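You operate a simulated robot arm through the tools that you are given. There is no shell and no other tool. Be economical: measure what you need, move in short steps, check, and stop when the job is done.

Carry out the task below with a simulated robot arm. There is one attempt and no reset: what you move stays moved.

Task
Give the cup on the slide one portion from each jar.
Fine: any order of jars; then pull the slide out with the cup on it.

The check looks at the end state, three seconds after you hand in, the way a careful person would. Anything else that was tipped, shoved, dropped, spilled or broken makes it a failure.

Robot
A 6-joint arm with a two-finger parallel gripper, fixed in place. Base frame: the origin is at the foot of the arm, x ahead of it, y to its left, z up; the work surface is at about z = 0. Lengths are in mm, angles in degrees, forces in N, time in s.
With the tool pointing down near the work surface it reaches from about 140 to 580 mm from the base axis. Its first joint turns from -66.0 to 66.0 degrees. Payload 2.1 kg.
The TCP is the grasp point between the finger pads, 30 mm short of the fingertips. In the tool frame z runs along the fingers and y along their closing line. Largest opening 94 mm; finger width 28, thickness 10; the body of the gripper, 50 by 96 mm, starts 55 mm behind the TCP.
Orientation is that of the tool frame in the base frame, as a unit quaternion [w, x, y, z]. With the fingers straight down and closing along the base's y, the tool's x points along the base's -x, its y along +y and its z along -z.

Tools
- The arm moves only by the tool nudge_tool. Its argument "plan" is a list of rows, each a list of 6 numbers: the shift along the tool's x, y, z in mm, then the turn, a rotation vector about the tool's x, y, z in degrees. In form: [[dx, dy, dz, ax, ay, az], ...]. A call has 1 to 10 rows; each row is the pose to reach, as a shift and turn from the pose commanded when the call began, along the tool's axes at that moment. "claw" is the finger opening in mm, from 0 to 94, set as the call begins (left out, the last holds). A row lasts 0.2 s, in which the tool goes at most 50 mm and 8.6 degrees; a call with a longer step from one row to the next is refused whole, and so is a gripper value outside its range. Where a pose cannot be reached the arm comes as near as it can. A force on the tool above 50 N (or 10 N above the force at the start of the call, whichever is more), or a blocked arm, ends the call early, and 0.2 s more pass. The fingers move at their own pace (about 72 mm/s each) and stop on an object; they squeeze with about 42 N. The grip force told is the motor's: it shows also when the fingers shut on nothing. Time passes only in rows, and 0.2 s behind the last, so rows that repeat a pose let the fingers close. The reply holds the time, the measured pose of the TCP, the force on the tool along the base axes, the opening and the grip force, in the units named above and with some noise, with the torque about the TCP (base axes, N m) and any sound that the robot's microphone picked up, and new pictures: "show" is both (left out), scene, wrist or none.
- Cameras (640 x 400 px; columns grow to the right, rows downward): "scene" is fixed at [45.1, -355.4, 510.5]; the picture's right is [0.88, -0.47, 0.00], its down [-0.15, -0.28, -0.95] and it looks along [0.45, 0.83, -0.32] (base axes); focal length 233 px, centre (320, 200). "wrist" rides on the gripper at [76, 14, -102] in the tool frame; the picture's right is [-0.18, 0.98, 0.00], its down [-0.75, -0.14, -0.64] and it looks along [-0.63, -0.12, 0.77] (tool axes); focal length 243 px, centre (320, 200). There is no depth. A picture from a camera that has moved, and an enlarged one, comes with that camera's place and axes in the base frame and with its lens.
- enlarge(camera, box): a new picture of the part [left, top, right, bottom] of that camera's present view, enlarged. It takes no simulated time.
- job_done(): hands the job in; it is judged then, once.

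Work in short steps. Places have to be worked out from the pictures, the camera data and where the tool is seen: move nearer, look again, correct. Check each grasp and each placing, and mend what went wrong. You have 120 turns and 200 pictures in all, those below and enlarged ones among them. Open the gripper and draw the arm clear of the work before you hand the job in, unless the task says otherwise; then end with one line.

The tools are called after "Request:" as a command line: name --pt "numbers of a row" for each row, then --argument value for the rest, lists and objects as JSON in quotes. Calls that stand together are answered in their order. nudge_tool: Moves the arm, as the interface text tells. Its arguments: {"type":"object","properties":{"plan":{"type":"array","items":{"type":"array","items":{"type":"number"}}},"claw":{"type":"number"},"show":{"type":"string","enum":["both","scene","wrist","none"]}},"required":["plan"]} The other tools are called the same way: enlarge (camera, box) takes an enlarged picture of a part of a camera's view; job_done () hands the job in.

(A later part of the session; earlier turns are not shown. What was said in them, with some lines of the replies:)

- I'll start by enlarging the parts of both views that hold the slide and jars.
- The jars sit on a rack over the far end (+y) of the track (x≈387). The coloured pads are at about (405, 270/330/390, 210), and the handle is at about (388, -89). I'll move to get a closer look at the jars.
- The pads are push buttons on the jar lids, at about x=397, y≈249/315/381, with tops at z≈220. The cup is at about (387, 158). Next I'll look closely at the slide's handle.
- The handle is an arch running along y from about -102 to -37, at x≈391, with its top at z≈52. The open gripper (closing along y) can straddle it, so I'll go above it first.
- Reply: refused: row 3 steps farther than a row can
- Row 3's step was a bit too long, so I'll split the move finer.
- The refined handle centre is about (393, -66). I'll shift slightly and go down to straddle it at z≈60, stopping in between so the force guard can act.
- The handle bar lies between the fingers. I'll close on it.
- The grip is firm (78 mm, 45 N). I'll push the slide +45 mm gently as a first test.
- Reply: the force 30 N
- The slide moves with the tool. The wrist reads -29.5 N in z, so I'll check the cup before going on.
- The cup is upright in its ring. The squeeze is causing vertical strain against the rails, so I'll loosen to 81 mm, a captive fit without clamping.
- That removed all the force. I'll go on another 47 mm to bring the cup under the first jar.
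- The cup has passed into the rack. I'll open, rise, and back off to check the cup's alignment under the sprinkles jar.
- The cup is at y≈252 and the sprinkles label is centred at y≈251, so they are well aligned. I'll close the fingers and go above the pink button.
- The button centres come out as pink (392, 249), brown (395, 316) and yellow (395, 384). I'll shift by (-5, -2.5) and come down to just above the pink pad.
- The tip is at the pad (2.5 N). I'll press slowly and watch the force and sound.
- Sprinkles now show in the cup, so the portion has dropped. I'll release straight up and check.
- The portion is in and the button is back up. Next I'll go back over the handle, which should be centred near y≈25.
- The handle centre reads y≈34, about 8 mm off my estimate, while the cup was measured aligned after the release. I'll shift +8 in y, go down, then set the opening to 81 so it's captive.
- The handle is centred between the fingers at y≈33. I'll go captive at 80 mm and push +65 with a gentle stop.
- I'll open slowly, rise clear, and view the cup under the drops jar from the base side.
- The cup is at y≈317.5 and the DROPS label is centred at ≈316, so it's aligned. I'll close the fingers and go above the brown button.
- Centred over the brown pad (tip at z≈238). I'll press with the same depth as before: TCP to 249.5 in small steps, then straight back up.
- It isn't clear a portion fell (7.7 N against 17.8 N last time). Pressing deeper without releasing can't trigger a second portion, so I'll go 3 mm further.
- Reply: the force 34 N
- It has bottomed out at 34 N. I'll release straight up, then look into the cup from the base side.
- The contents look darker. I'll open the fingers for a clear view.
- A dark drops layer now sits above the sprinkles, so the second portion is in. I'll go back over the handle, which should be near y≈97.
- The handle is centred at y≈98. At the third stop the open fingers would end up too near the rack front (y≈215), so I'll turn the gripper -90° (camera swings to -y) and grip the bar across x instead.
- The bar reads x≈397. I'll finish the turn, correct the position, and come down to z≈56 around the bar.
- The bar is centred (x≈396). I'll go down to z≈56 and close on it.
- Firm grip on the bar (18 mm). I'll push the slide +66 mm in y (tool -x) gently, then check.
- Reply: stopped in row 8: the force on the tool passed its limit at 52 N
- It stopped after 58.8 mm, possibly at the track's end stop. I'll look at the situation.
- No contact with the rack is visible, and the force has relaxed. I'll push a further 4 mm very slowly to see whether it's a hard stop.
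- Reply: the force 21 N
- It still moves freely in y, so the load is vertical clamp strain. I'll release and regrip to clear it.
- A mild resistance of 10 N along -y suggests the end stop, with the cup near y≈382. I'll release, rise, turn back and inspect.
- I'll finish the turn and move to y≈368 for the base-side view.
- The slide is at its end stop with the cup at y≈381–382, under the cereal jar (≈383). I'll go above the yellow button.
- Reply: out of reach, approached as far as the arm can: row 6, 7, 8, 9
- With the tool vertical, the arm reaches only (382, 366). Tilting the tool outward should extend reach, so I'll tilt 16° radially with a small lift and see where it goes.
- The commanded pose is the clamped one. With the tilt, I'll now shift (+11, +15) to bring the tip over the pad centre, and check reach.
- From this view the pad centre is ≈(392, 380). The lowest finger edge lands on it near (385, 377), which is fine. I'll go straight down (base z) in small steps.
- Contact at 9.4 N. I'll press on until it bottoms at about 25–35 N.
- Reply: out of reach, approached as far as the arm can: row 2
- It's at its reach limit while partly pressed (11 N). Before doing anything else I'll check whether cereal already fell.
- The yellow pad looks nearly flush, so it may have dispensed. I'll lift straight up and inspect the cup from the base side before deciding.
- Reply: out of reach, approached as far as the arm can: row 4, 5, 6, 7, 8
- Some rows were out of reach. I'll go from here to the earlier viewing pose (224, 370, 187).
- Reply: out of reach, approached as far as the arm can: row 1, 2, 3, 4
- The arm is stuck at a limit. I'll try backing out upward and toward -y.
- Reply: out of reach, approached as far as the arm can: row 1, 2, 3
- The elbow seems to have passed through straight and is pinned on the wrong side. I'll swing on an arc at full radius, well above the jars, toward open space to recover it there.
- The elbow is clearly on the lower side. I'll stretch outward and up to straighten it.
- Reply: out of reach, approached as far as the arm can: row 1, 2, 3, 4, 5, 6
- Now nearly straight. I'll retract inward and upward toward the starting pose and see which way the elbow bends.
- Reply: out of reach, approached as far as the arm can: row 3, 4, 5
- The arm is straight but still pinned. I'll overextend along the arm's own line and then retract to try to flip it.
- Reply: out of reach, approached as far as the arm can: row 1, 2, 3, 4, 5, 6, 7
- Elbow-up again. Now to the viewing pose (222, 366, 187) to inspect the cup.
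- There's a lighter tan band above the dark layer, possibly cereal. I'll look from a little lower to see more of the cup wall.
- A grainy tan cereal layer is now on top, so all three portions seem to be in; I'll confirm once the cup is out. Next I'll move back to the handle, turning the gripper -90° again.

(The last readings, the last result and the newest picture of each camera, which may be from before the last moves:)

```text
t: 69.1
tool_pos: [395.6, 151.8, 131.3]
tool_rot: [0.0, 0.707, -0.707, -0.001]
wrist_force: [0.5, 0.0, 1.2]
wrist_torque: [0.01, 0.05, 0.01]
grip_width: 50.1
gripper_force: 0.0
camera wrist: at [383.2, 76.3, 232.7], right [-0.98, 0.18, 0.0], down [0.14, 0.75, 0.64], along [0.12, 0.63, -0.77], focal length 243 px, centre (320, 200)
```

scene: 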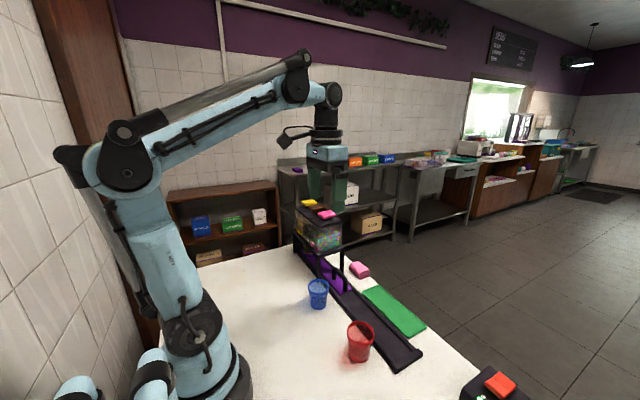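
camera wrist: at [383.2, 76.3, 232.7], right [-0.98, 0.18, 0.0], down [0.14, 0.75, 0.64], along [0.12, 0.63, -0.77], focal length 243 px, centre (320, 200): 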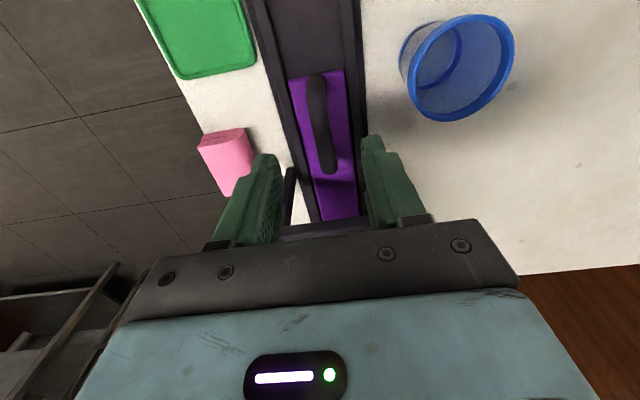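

The bar is centred between the fingers. I'll go down and grip.

Request:
nudge_tool --pt "0 0 25 0 0 0" --pt "0 0 50 0 0 0" --pt "0 0 66 0 0 0" --pt "0 0 74 0 0 0" --show "none"

Request:
nudge_tool --pt "0 0 0 0 0 0" --pt "0 0 0 0 0 0" --pt "0 0 0 0 0 0" --claw 0 --show "wrist"

```text
t: 70.1
tool_pos: [396.2, 154.1, 58.1]
tool_rot: [-0.001, -0.707, 0.707, 0.001]
wrist_force: [-0.1, 0.5, 0.4]
wrist_torque: [0.05, 0.0, -0.01]
grip_width: 49.9
gripper_force: 0.0
```

```text
t: 70.9
tool_pos: [394.7, 152.7, 58.8]
tool_rot: [0.001, 0.708, -0.707, -0.001]
wrist_force: [-8.0, 0.7, -6.1]
wrist_torque: [-0.01, 0.01, -0.06]
grip_width: 17.6
gripper_force: 45.0
camera wrist: at [382.2, 77.9, 159.4], right [-0.98, 0.18, 0.0], down [0.14, 0.75, 0.64], along [0.12, 0.63, -0.77], focal length 243 px, centre (320, 200)
```

wrist: 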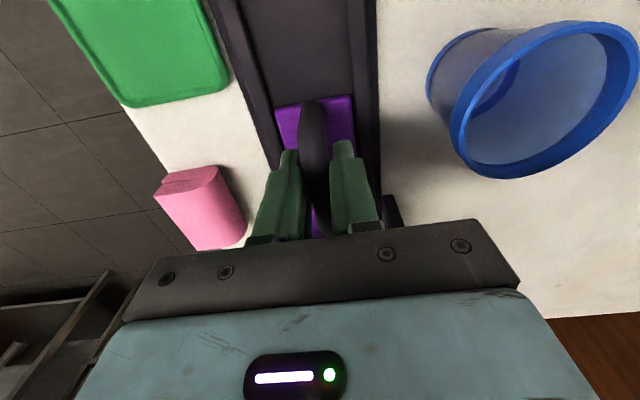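

Gripped. I'll pull out gently in stages and watch the force.

Request:
nudge_tool --pt "3 0 0 0 0 0" --pt "9 0 0 0 0 0" --pt "17 0 0 0 0 0" --pt "25 0 0 0 0 0" --pt "33 0 0 0 0 0" --pt "40 0 0 0 0 0" --pt "45 0 0 0 0 0" --pt "47 0 0 0 0 0" --show "none"

Request:
nudge_tool --pt "0 0 0 0 0 0" --pt "0 0 0 0 0 0" --claw 28 --show "none"

Request:
nudge_tool --pt "0 0 0 0 0 0" --pt "0 0 0 0 0 0" --claw 0 --show "both"

```text
t: 72.8
tool_pos: [395.2, 105.6, 60.0]
tool_rot: [-0.002, -0.707, 0.707, 0.002]
wrist_force: [-1.1, -0.7, 9.4]
wrist_torque: [0.22, 0.09, -0.02]
grip_width: 17.4
gripper_force: 45.1
stopped in row 8: the force on the tool passed its limit at 51 N (the readings are from after the stop); the commanded pose is now the measured one
```

```text
t: 73.4
tool_pos: [394.6, 106.8, 58.7]
tool_rot: [-0.001, -0.707, 0.707, 0.001]
wrist_force: [-0.3, 0.4, -0.7]
wrist_torque: [-0.01, 0.01, 0.01]
grip_width: 27.9
gripper_force: 0.0
```

```text
t: 74.0
tool_pos: [394.5, 105.3, 57.9]
tool_rot: [-0.002, -0.707, 0.707, 0.001]
wrist_force: [-0.1, 0.1, -1.9]
wrist_torque: [-0.02, -0.04, -0.05]
grip_width: 17.6
gripper_force: 45.2
camera wrist: at [382.3, 30.6, 159.3], right [-0.98, 0.18, 0.0], down [0.14, 0.75, 0.64], along [0.11, 0.63, -0.77], focal length 243 px, centre (320, 200)
```

scene: 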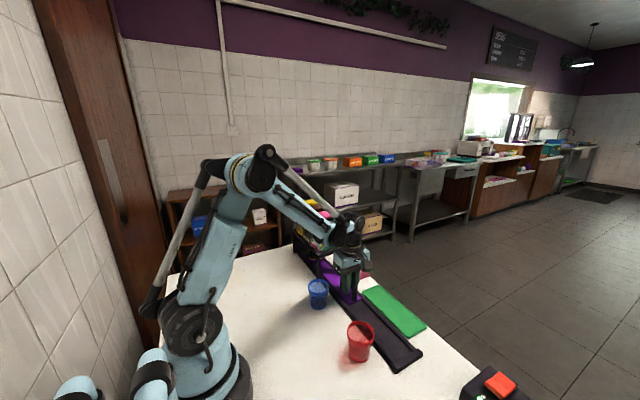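
wrist: 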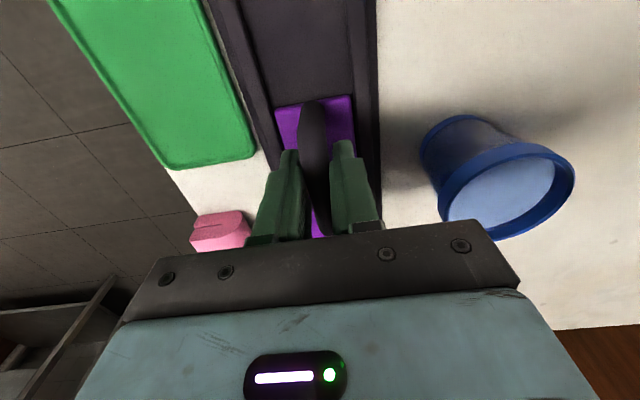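

The slide follows. I'll continue in ~38 mm clamped pulls, relaxing between each.

Request:
nudge_tool --pt "3 0 0 0 0 0" --pt "9 0 0 0 0 0" --pt "17 0 0 0 0 0" --pt "25 0 0 0 0 0" --pt "32 0 0 0 0 0" --pt "36 0 0 0 0 0" --pt "38 0 0 0 0 0" --show "none"

Request:
nudge_tool --pt "0 0 0 0 0 0" --pt "0 0 0 0 0 0" --claw 28 --show "none"

Request:
nudge_tool --pt "0 0 0 0 0 0" --pt "0 0 0 0 0 0" --claw 0 --show "none"

Request:
nudge_tool --pt "3 0 0 0 0 0" --pt "9 0 0 0 0 0" --pt "17 0 0 0 0 0" --pt "25 0 0 0 0 0" --pt "32 0 0 0 0 0" --pt "36 0 0 0 0 0" --pt "38 0 0 0 0 0" --show "both"

Request:
enlarge --camera "scene" --box '[280, 200, 400, 320]'

```text
t: 75.6
tool_pos: [394.6, 67.0, 57.9]
tool_rot: [-0.001, -0.707, 0.707, 0.001]
wrist_force: [11.0, 1.3, 35.0]
wrist_torque: [0.25, -0.04, -0.03]
grip_width: 17.4
gripper_force: 45.5
```

```text
t: 76.2
tool_pos: [394.5, 66.9, 57.8]
tool_rot: [-0.001, -0.707, 0.707, 0.002]
wrist_force: [-0.5, 0.1, 0.0]
wrist_torque: [-0.01, 0.0, 0.02]
grip_width: 27.7
gripper_force: 0.1
```

```text
t: 76.8
tool_pos: [395.4, 67.9, 56.9]
tool_rot: [-0.001, -0.707, 0.707, 0.0]
wrist_force: [8.3, -0.1, -8.0]
wrist_torque: [0.01, -0.05, -0.07]
grip_width: 18.1
gripper_force: 44.5
```

```text
t: 78.4
tool_pos: [395.6, 28.7, 59.2]
tool_rot: [-0.002, -0.707, 0.707, 0.002]
wrist_force: [5.4, -1.6, -4.2]
wrist_torque: [-0.08, 0.0, -0.01]
grip_width: 17.5
gripper_force: 44.9
camera wrist: at [382.3, -46.5, 159.9], right [-0.98, 0.18, 0.0], down [0.14, 0.75, 0.64], along [0.11, 0.63, -0.77], focal length 243 px, centre (320, 200)
```

scene: 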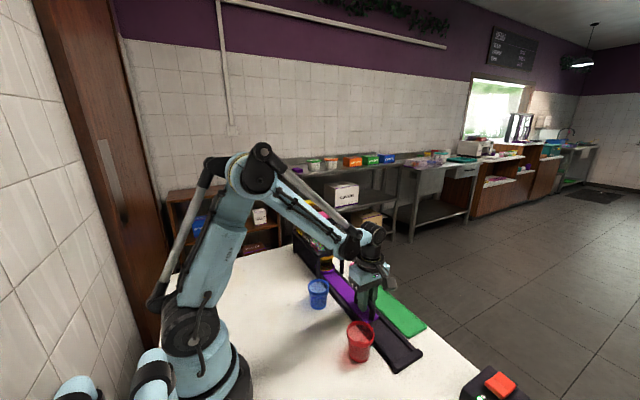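
wrist: 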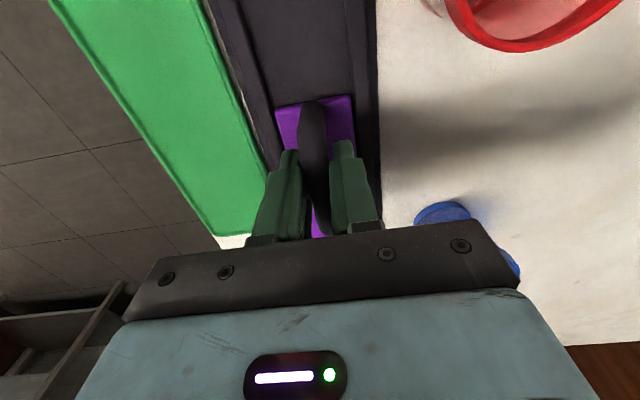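

```text
3.33 times, centred on (340, 260) of scene
camera zoom: at [45.1, -355.4, 510.5], right [0.88, -0.47, 0.0], down [-0.15, -0.28, -0.95], along [0.45, 0.83, -0.32], focal length 776 px, centre (253, 0)
```

zoom: 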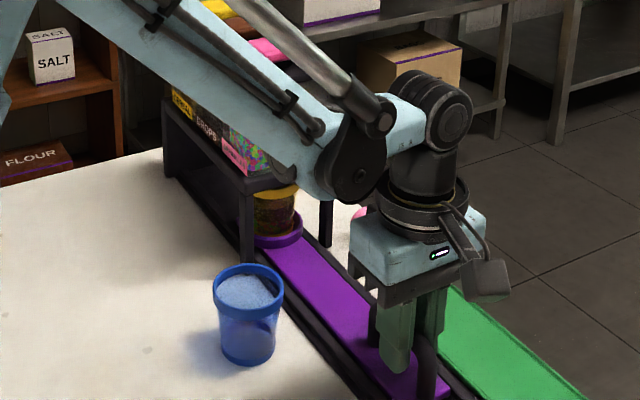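

The cup is emerging upright. About 100 mm remains, so I'll do two more pulls.

Request:
nudge_tool --pt "0 0 0 0 0 0" --pt "0 0 0 0 0 0" --claw 28 --show "none"

Request:
nudge_tool --pt "0 0 0 0 0 0" --pt "0 0 0 0 0 0" --claw 0 --show "none"

Request:
nudge_tool --pt "3 0 0 0 0 0" --pt "9 0 0 0 0 0" --pt "17 0 0 0 0 0" --pt "25 0 0 0 0 0" --pt "32 0 0 0 0 0" --pt "36 0 0 0 0 0" --pt "38 0 0 0 0 0" --show "none"

Request:
nudge_tool --pt "0 0 0 0 0 0" --pt "0 0 0 0 0 0" --claw 28 --show "none"

Request:
nudge_tool --pt "0 0 0 0 0 0" --pt "0 0 0 0 0 0" --claw 0 --show "both"

```text
t: 79.0
tool_pos: [395.8, 29.4, 58.5]
tool_rot: [0.001, 0.707, -0.707, -0.001]
wrist_force: [0.1, 0.5, -0.6]
wrist_torque: [-0.01, -0.02, -0.02]
grip_width: 27.9
gripper_force: 0.1
```

```text
t: 79.6
tool_pos: [395.9, 28.8, 58.3]
tool_rot: [0.003, 0.707, -0.707, -0.002]
wrist_force: [-2.5, 0.2, -0.7]
wrist_torque: [-0.02, -0.02, -0.01]
grip_width: 17.3
gripper_force: 45.0
```

```text
t: 81.1
tool_pos: [394.3, -6.1, 60.1]
tool_rot: [0.002, 0.708, -0.707, -0.002]
wrist_force: [0.3, -1.1, 9.9]
wrist_torque: [0.25, 0.04, -0.04]
grip_width: 17.2
gripper_force: 45.4
stopped in row 7: the force on the tool passed its limit at 52 N (the readings are from after the stop); the commanded pose is now the measured one
```

```text
t: 81.7
tool_pos: [394.8, -5.3, 59.1]
tool_rot: [-0.002, -0.707, 0.707, 0.002]
wrist_force: [-0.5, -0.6, -0.1]
wrist_torque: [-0.02, 0.0, -0.03]
grip_width: 28.2
gripper_force: 0.1
```

```text
t: 82.3
tool_pos: [395.8, -4.8, 58.8]
tool_rot: [0.002, 0.708, -0.707, -0.003]
wrist_force: [0.3, 0.4, -3.7]
wrist_torque: [0.01, 0.01, 0.0]
grip_width: 17.5
gripper_force: 44.8
camera wrist: at [382.5, -81.3, 159.5], right [-0.98, 0.18, 0.01], down [0.14, 0.75, 0.64], along [0.11, 0.63, -0.77], focal length 243 px, centre (320, 200)
```

scene: 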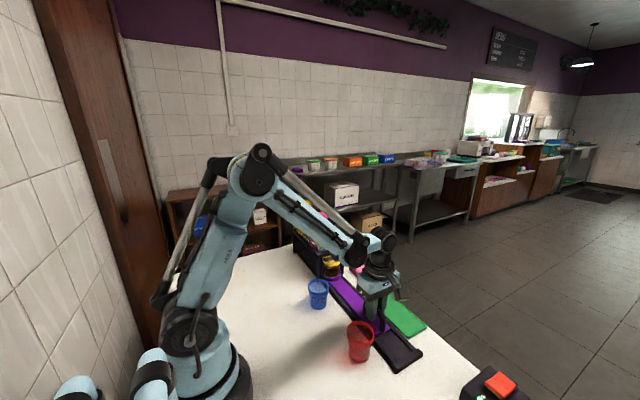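
wrist: 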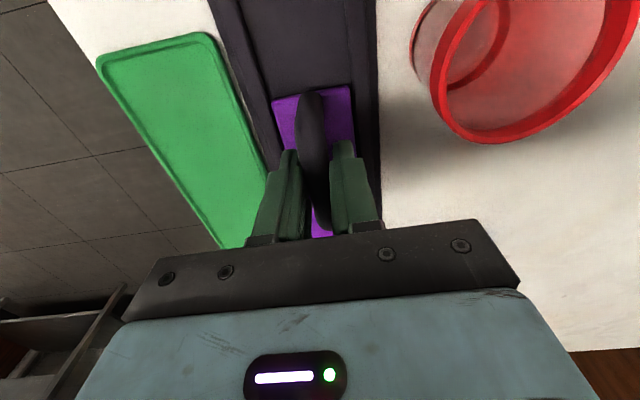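

About 66 mm to go. I'll do two 33 mm pulls, and the last should reach the outer stop.

Request:
nudge_tool --pt "3 0 0 0 0 0" --pt "9 0 0 0 0 0" --pt "17 0 0 0 0 0" --pt "25 0 0 0 0 0" --pt "31 0 0 0 0 0" --pt "34 0 0 0 0 0" --show "none"

Request:
nudge_tool --pt "0 0 0 0 0 0" --pt "0 0 0 0 0 0" --claw 28 --show "none"

Request:
nudge_tool --pt "0 0 0 0 0 0" --pt "0 0 0 0 0 0" --claw 0 --show "none"

Request:
nudge_tool --pt "3 0 0 0 0 0" --pt "9 0 0 0 0 0" --pt "16 0 0 0 0 0" --pt "22 0 0 0 0 0" --pt "27 0 0 0 0 0" --pt "30 0 0 0 0 0" --show "both"

Request:
enlarge --camera "scene" --box '[290, 230, 440, 380]'

```text
t: 83.7
tool_pos: [395.1, -39.0, 59.9]
tool_rot: [-0.002, -0.707, 0.707, 0.002]
wrist_force: [-4.8, 0.8, -1.9]
wrist_torque: [0.01, 0.0, -0.02]
grip_width: 17.1
gripper_force: 44.7
```

```text
t: 84.3
tool_pos: [394.9, -39.7, 59.7]
tool_rot: [-0.002, -0.707, 0.707, 0.002]
wrist_force: [-0.1, -0.4, 0.2]
wrist_torque: [-0.01, 0.03, 0.0]
grip_width: 27.9
gripper_force: 0.1
```

```text
t: 84.9
tool_pos: [395.2, -39.1, 59.5]
tool_rot: [0.002, 0.707, -0.707, -0.002]
wrist_force: [-1.0, -0.6, -1.6]
wrist_torque: [-0.06, 0.0, -0.01]
grip_width: 16.9
gripper_force: 45.1
```

```text
t: 86.2
tool_pos: [394.7, -67.4, 59.3]
tool_rot: [-0.002, -0.707, 0.708, 0.002]
wrist_force: [-0.1, -2.5, 9.4]
wrist_torque: [0.35, -0.01, 0.03]
grip_width: 16.8
gripper_force: 44.9
stopped in row 6: the force on the tool passed its limit at 52 N (the readings are from after the stop); the commanded pose is now the measured one
camera wrist: at [382.5, -143.4, 160.3], right [-0.98, 0.18, 0.01], down [0.14, 0.75, 0.64], along [0.11, 0.63, -0.77], focal length 243 px, centre (320, 200)
```

scene: 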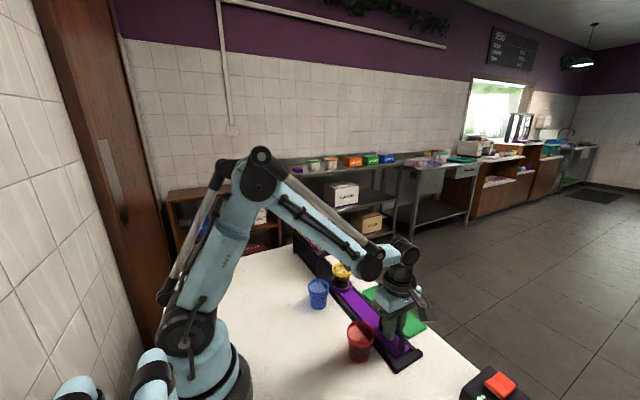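
wrist: 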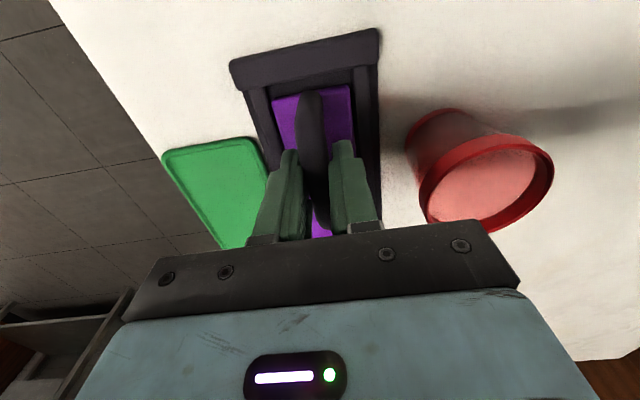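

```text
2.67 times, centred on (365, 305) of scene
camera zoom: at [45.0, -355.4, 510.5], right [0.88, -0.47, 0.0], down [-0.15, -0.28, -0.95], along [0.45, 0.83, -0.32], focal length 621 px, centre (200, -80)
```

zoom: 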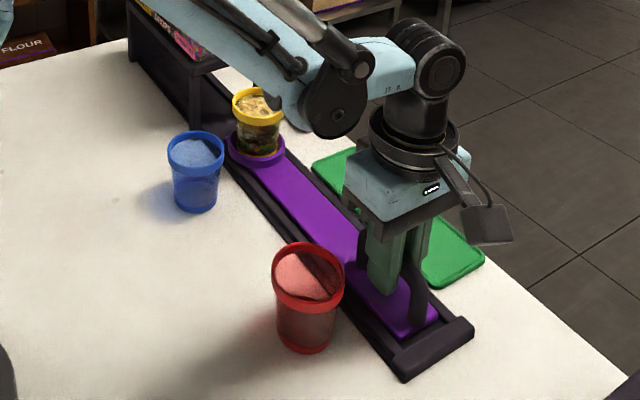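

Cereal is visible on top, so all three portions are in. I'll relax, regrip, and pull the last few mm to the stop.

Request:
nudge_tool --pt "0 0 0 0 0 0" --pt "0 0 0 0 0 0" --claw 28 --show "none"

Request:
nudge_tool --pt "0 0 0 0 0 0" --pt "0 0 0 0 0 0" --claw 0 --show "none"

Request:
nudge_tool --pt "1.5 0 0 0 0 0" --pt "3 0 0 0 0 0" --pt "4.5 0 0 0 0 0" --pt "6 0 0 0 0 0" --show "none"

Request:
nudge_tool --pt "0 0 0 0 0 0" --pt "0 0 0 0 0 0" --pt "0 0 -20 0 0 0" --pt "0 0 -60 0 0 0" --pt "0 0 -100 0 0 0" --pt "0 20 -140 0 0 0" --pt "0 50 -170 0 0 0" --pt "0 90 -190 0 0 0" --pt "0 130 -200 0 0 0" --claw 50 --show "scene"

Request:
enlarge --camera "scene" --box '[270, 180, 450, 380]'

```text
t: 86.8
tool_pos: [394.5, -67.2, 58.7]
tool_rot: [-0.002, -0.707, 0.707, 0.001]
wrist_force: [-0.2, -0.3, 0.6]
wrist_torque: [0.04, 0.01, 0.02]
grip_width: 28.2
gripper_force: 0.0
```

```text
t: 87.4
tool_pos: [394.6, -66.8, 58.7]
tool_rot: [-0.003, -0.707, 0.708, 0.001]
wrist_force: [0.0, -0.5, -2.4]
wrist_torque: [-0.04, 0.01, -0.04]
grip_width: 17.5
gripper_force: 45.0
```

```text
t: 88.4
tool_pos: [394.6, -68.6, 60.6]
tool_rot: [-0.003, 0.709, -0.706, -0.007]
wrist_force: [-0.6, 3.6, 5.9]
wrist_torque: [-0.17, -0.03, -0.22]
grip_width: 16.9
gripper_force: 44.8
stopped in row 4: the force on the tool passed its limit at 51 N (the readings are from after the stop); the commanded pose is now the measured one
```

```text
t: 90.4
tool_pos: [264.5, -72.5, 258.6]
tool_rot: [-0.003, 0.709, -0.705, -0.007]
wrist_force: [0.1, 0.6, -0.3]
wrist_torque: [0.01, 0.0, 0.02]
grip_width: 50.1
gripper_force: 0.0
```

scene: 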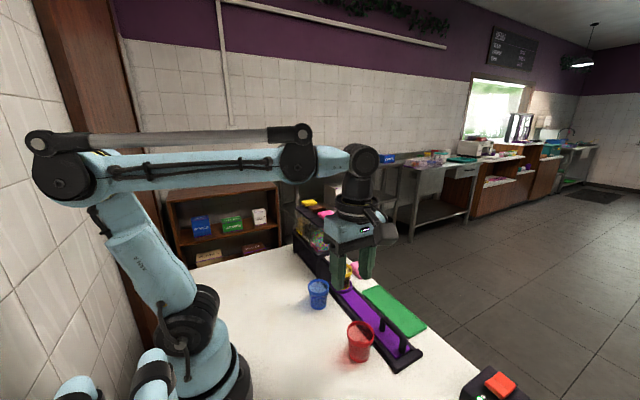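

```text
2.00 times, centred on (360, 280) of scene
camera zoom: at [45.1, -355.4, 510.5], right [0.88, -0.47, 0.0], down [-0.15, -0.28, -0.95], along [0.45, 0.83, -0.32], focal length 466 px, centre (240, 40)
```

zoom: 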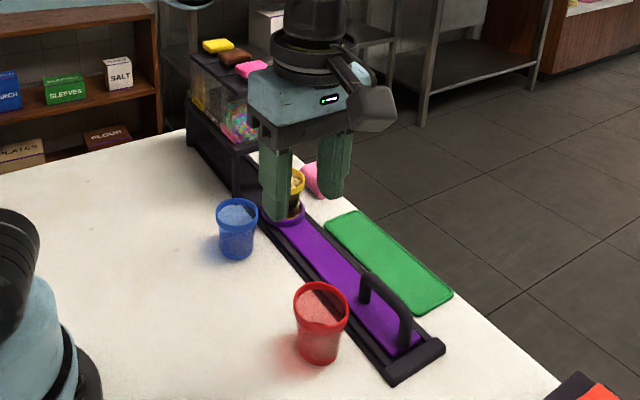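

The slide is back at its outer stop. I'll draw the arm farther clear and check the cup once more. Tool y points toward base -x, so I'll go back and up.

Request:
nudge_tool --pt "0 20 -40 0 0 0" --pt "0 40 -80 0 0 0" --pt "0 40 -120 0 0 0" --pt "0 40 -160 0 0 0" --claw 94 --show "scene"

Request:
enlarge --camera "scene" --box '[300, 190, 400, 310]'

```text
t: 91.4
tool_pos: [227.9, -74.1, 419.9]
tool_rot: [-0.003, 0.709, -0.705, -0.007]
wrist_force: [-0.7, -0.6, 0.3]
wrist_torque: [0.01, -0.02, -0.02]
grip_width: 94.0
gripper_force: 0.2
```

scene: 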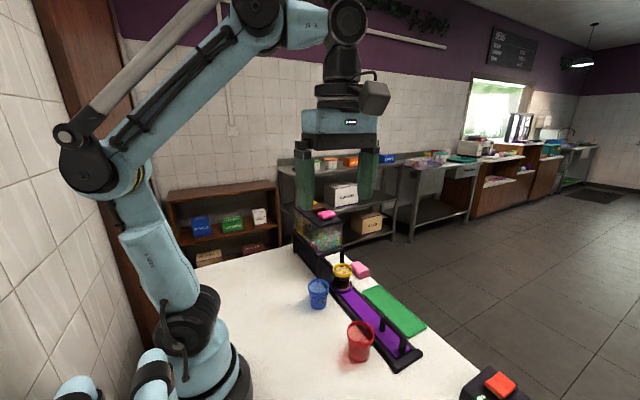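

```text
3.33 times, centred on (350, 250) of scene
camera zoom: at [45.0, -355.3, 510.5], right [0.88, -0.47, 0.0], down [-0.15, -0.28, -0.95], along [0.45, 0.83, -0.32], focal length 776 px, centre (220, 33)
```

zoom: 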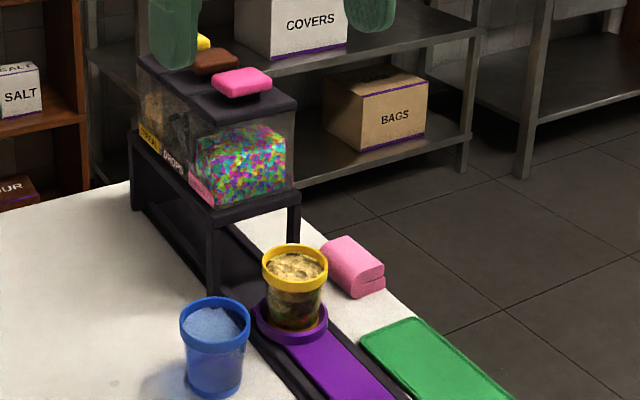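

The cup stands upright in its ring with sprinkles, drops and cereal layered. The slide is out, nothing is spilled or shoved, and the arm is clear and open, so I'm handing in.

Request:
job_done

```text
The job is handed in.
```

The cup got one portion each of sprinkles, drops and cereal, and the slide is pulled out with the cup upright on it; no spills were visible in the last pictures.
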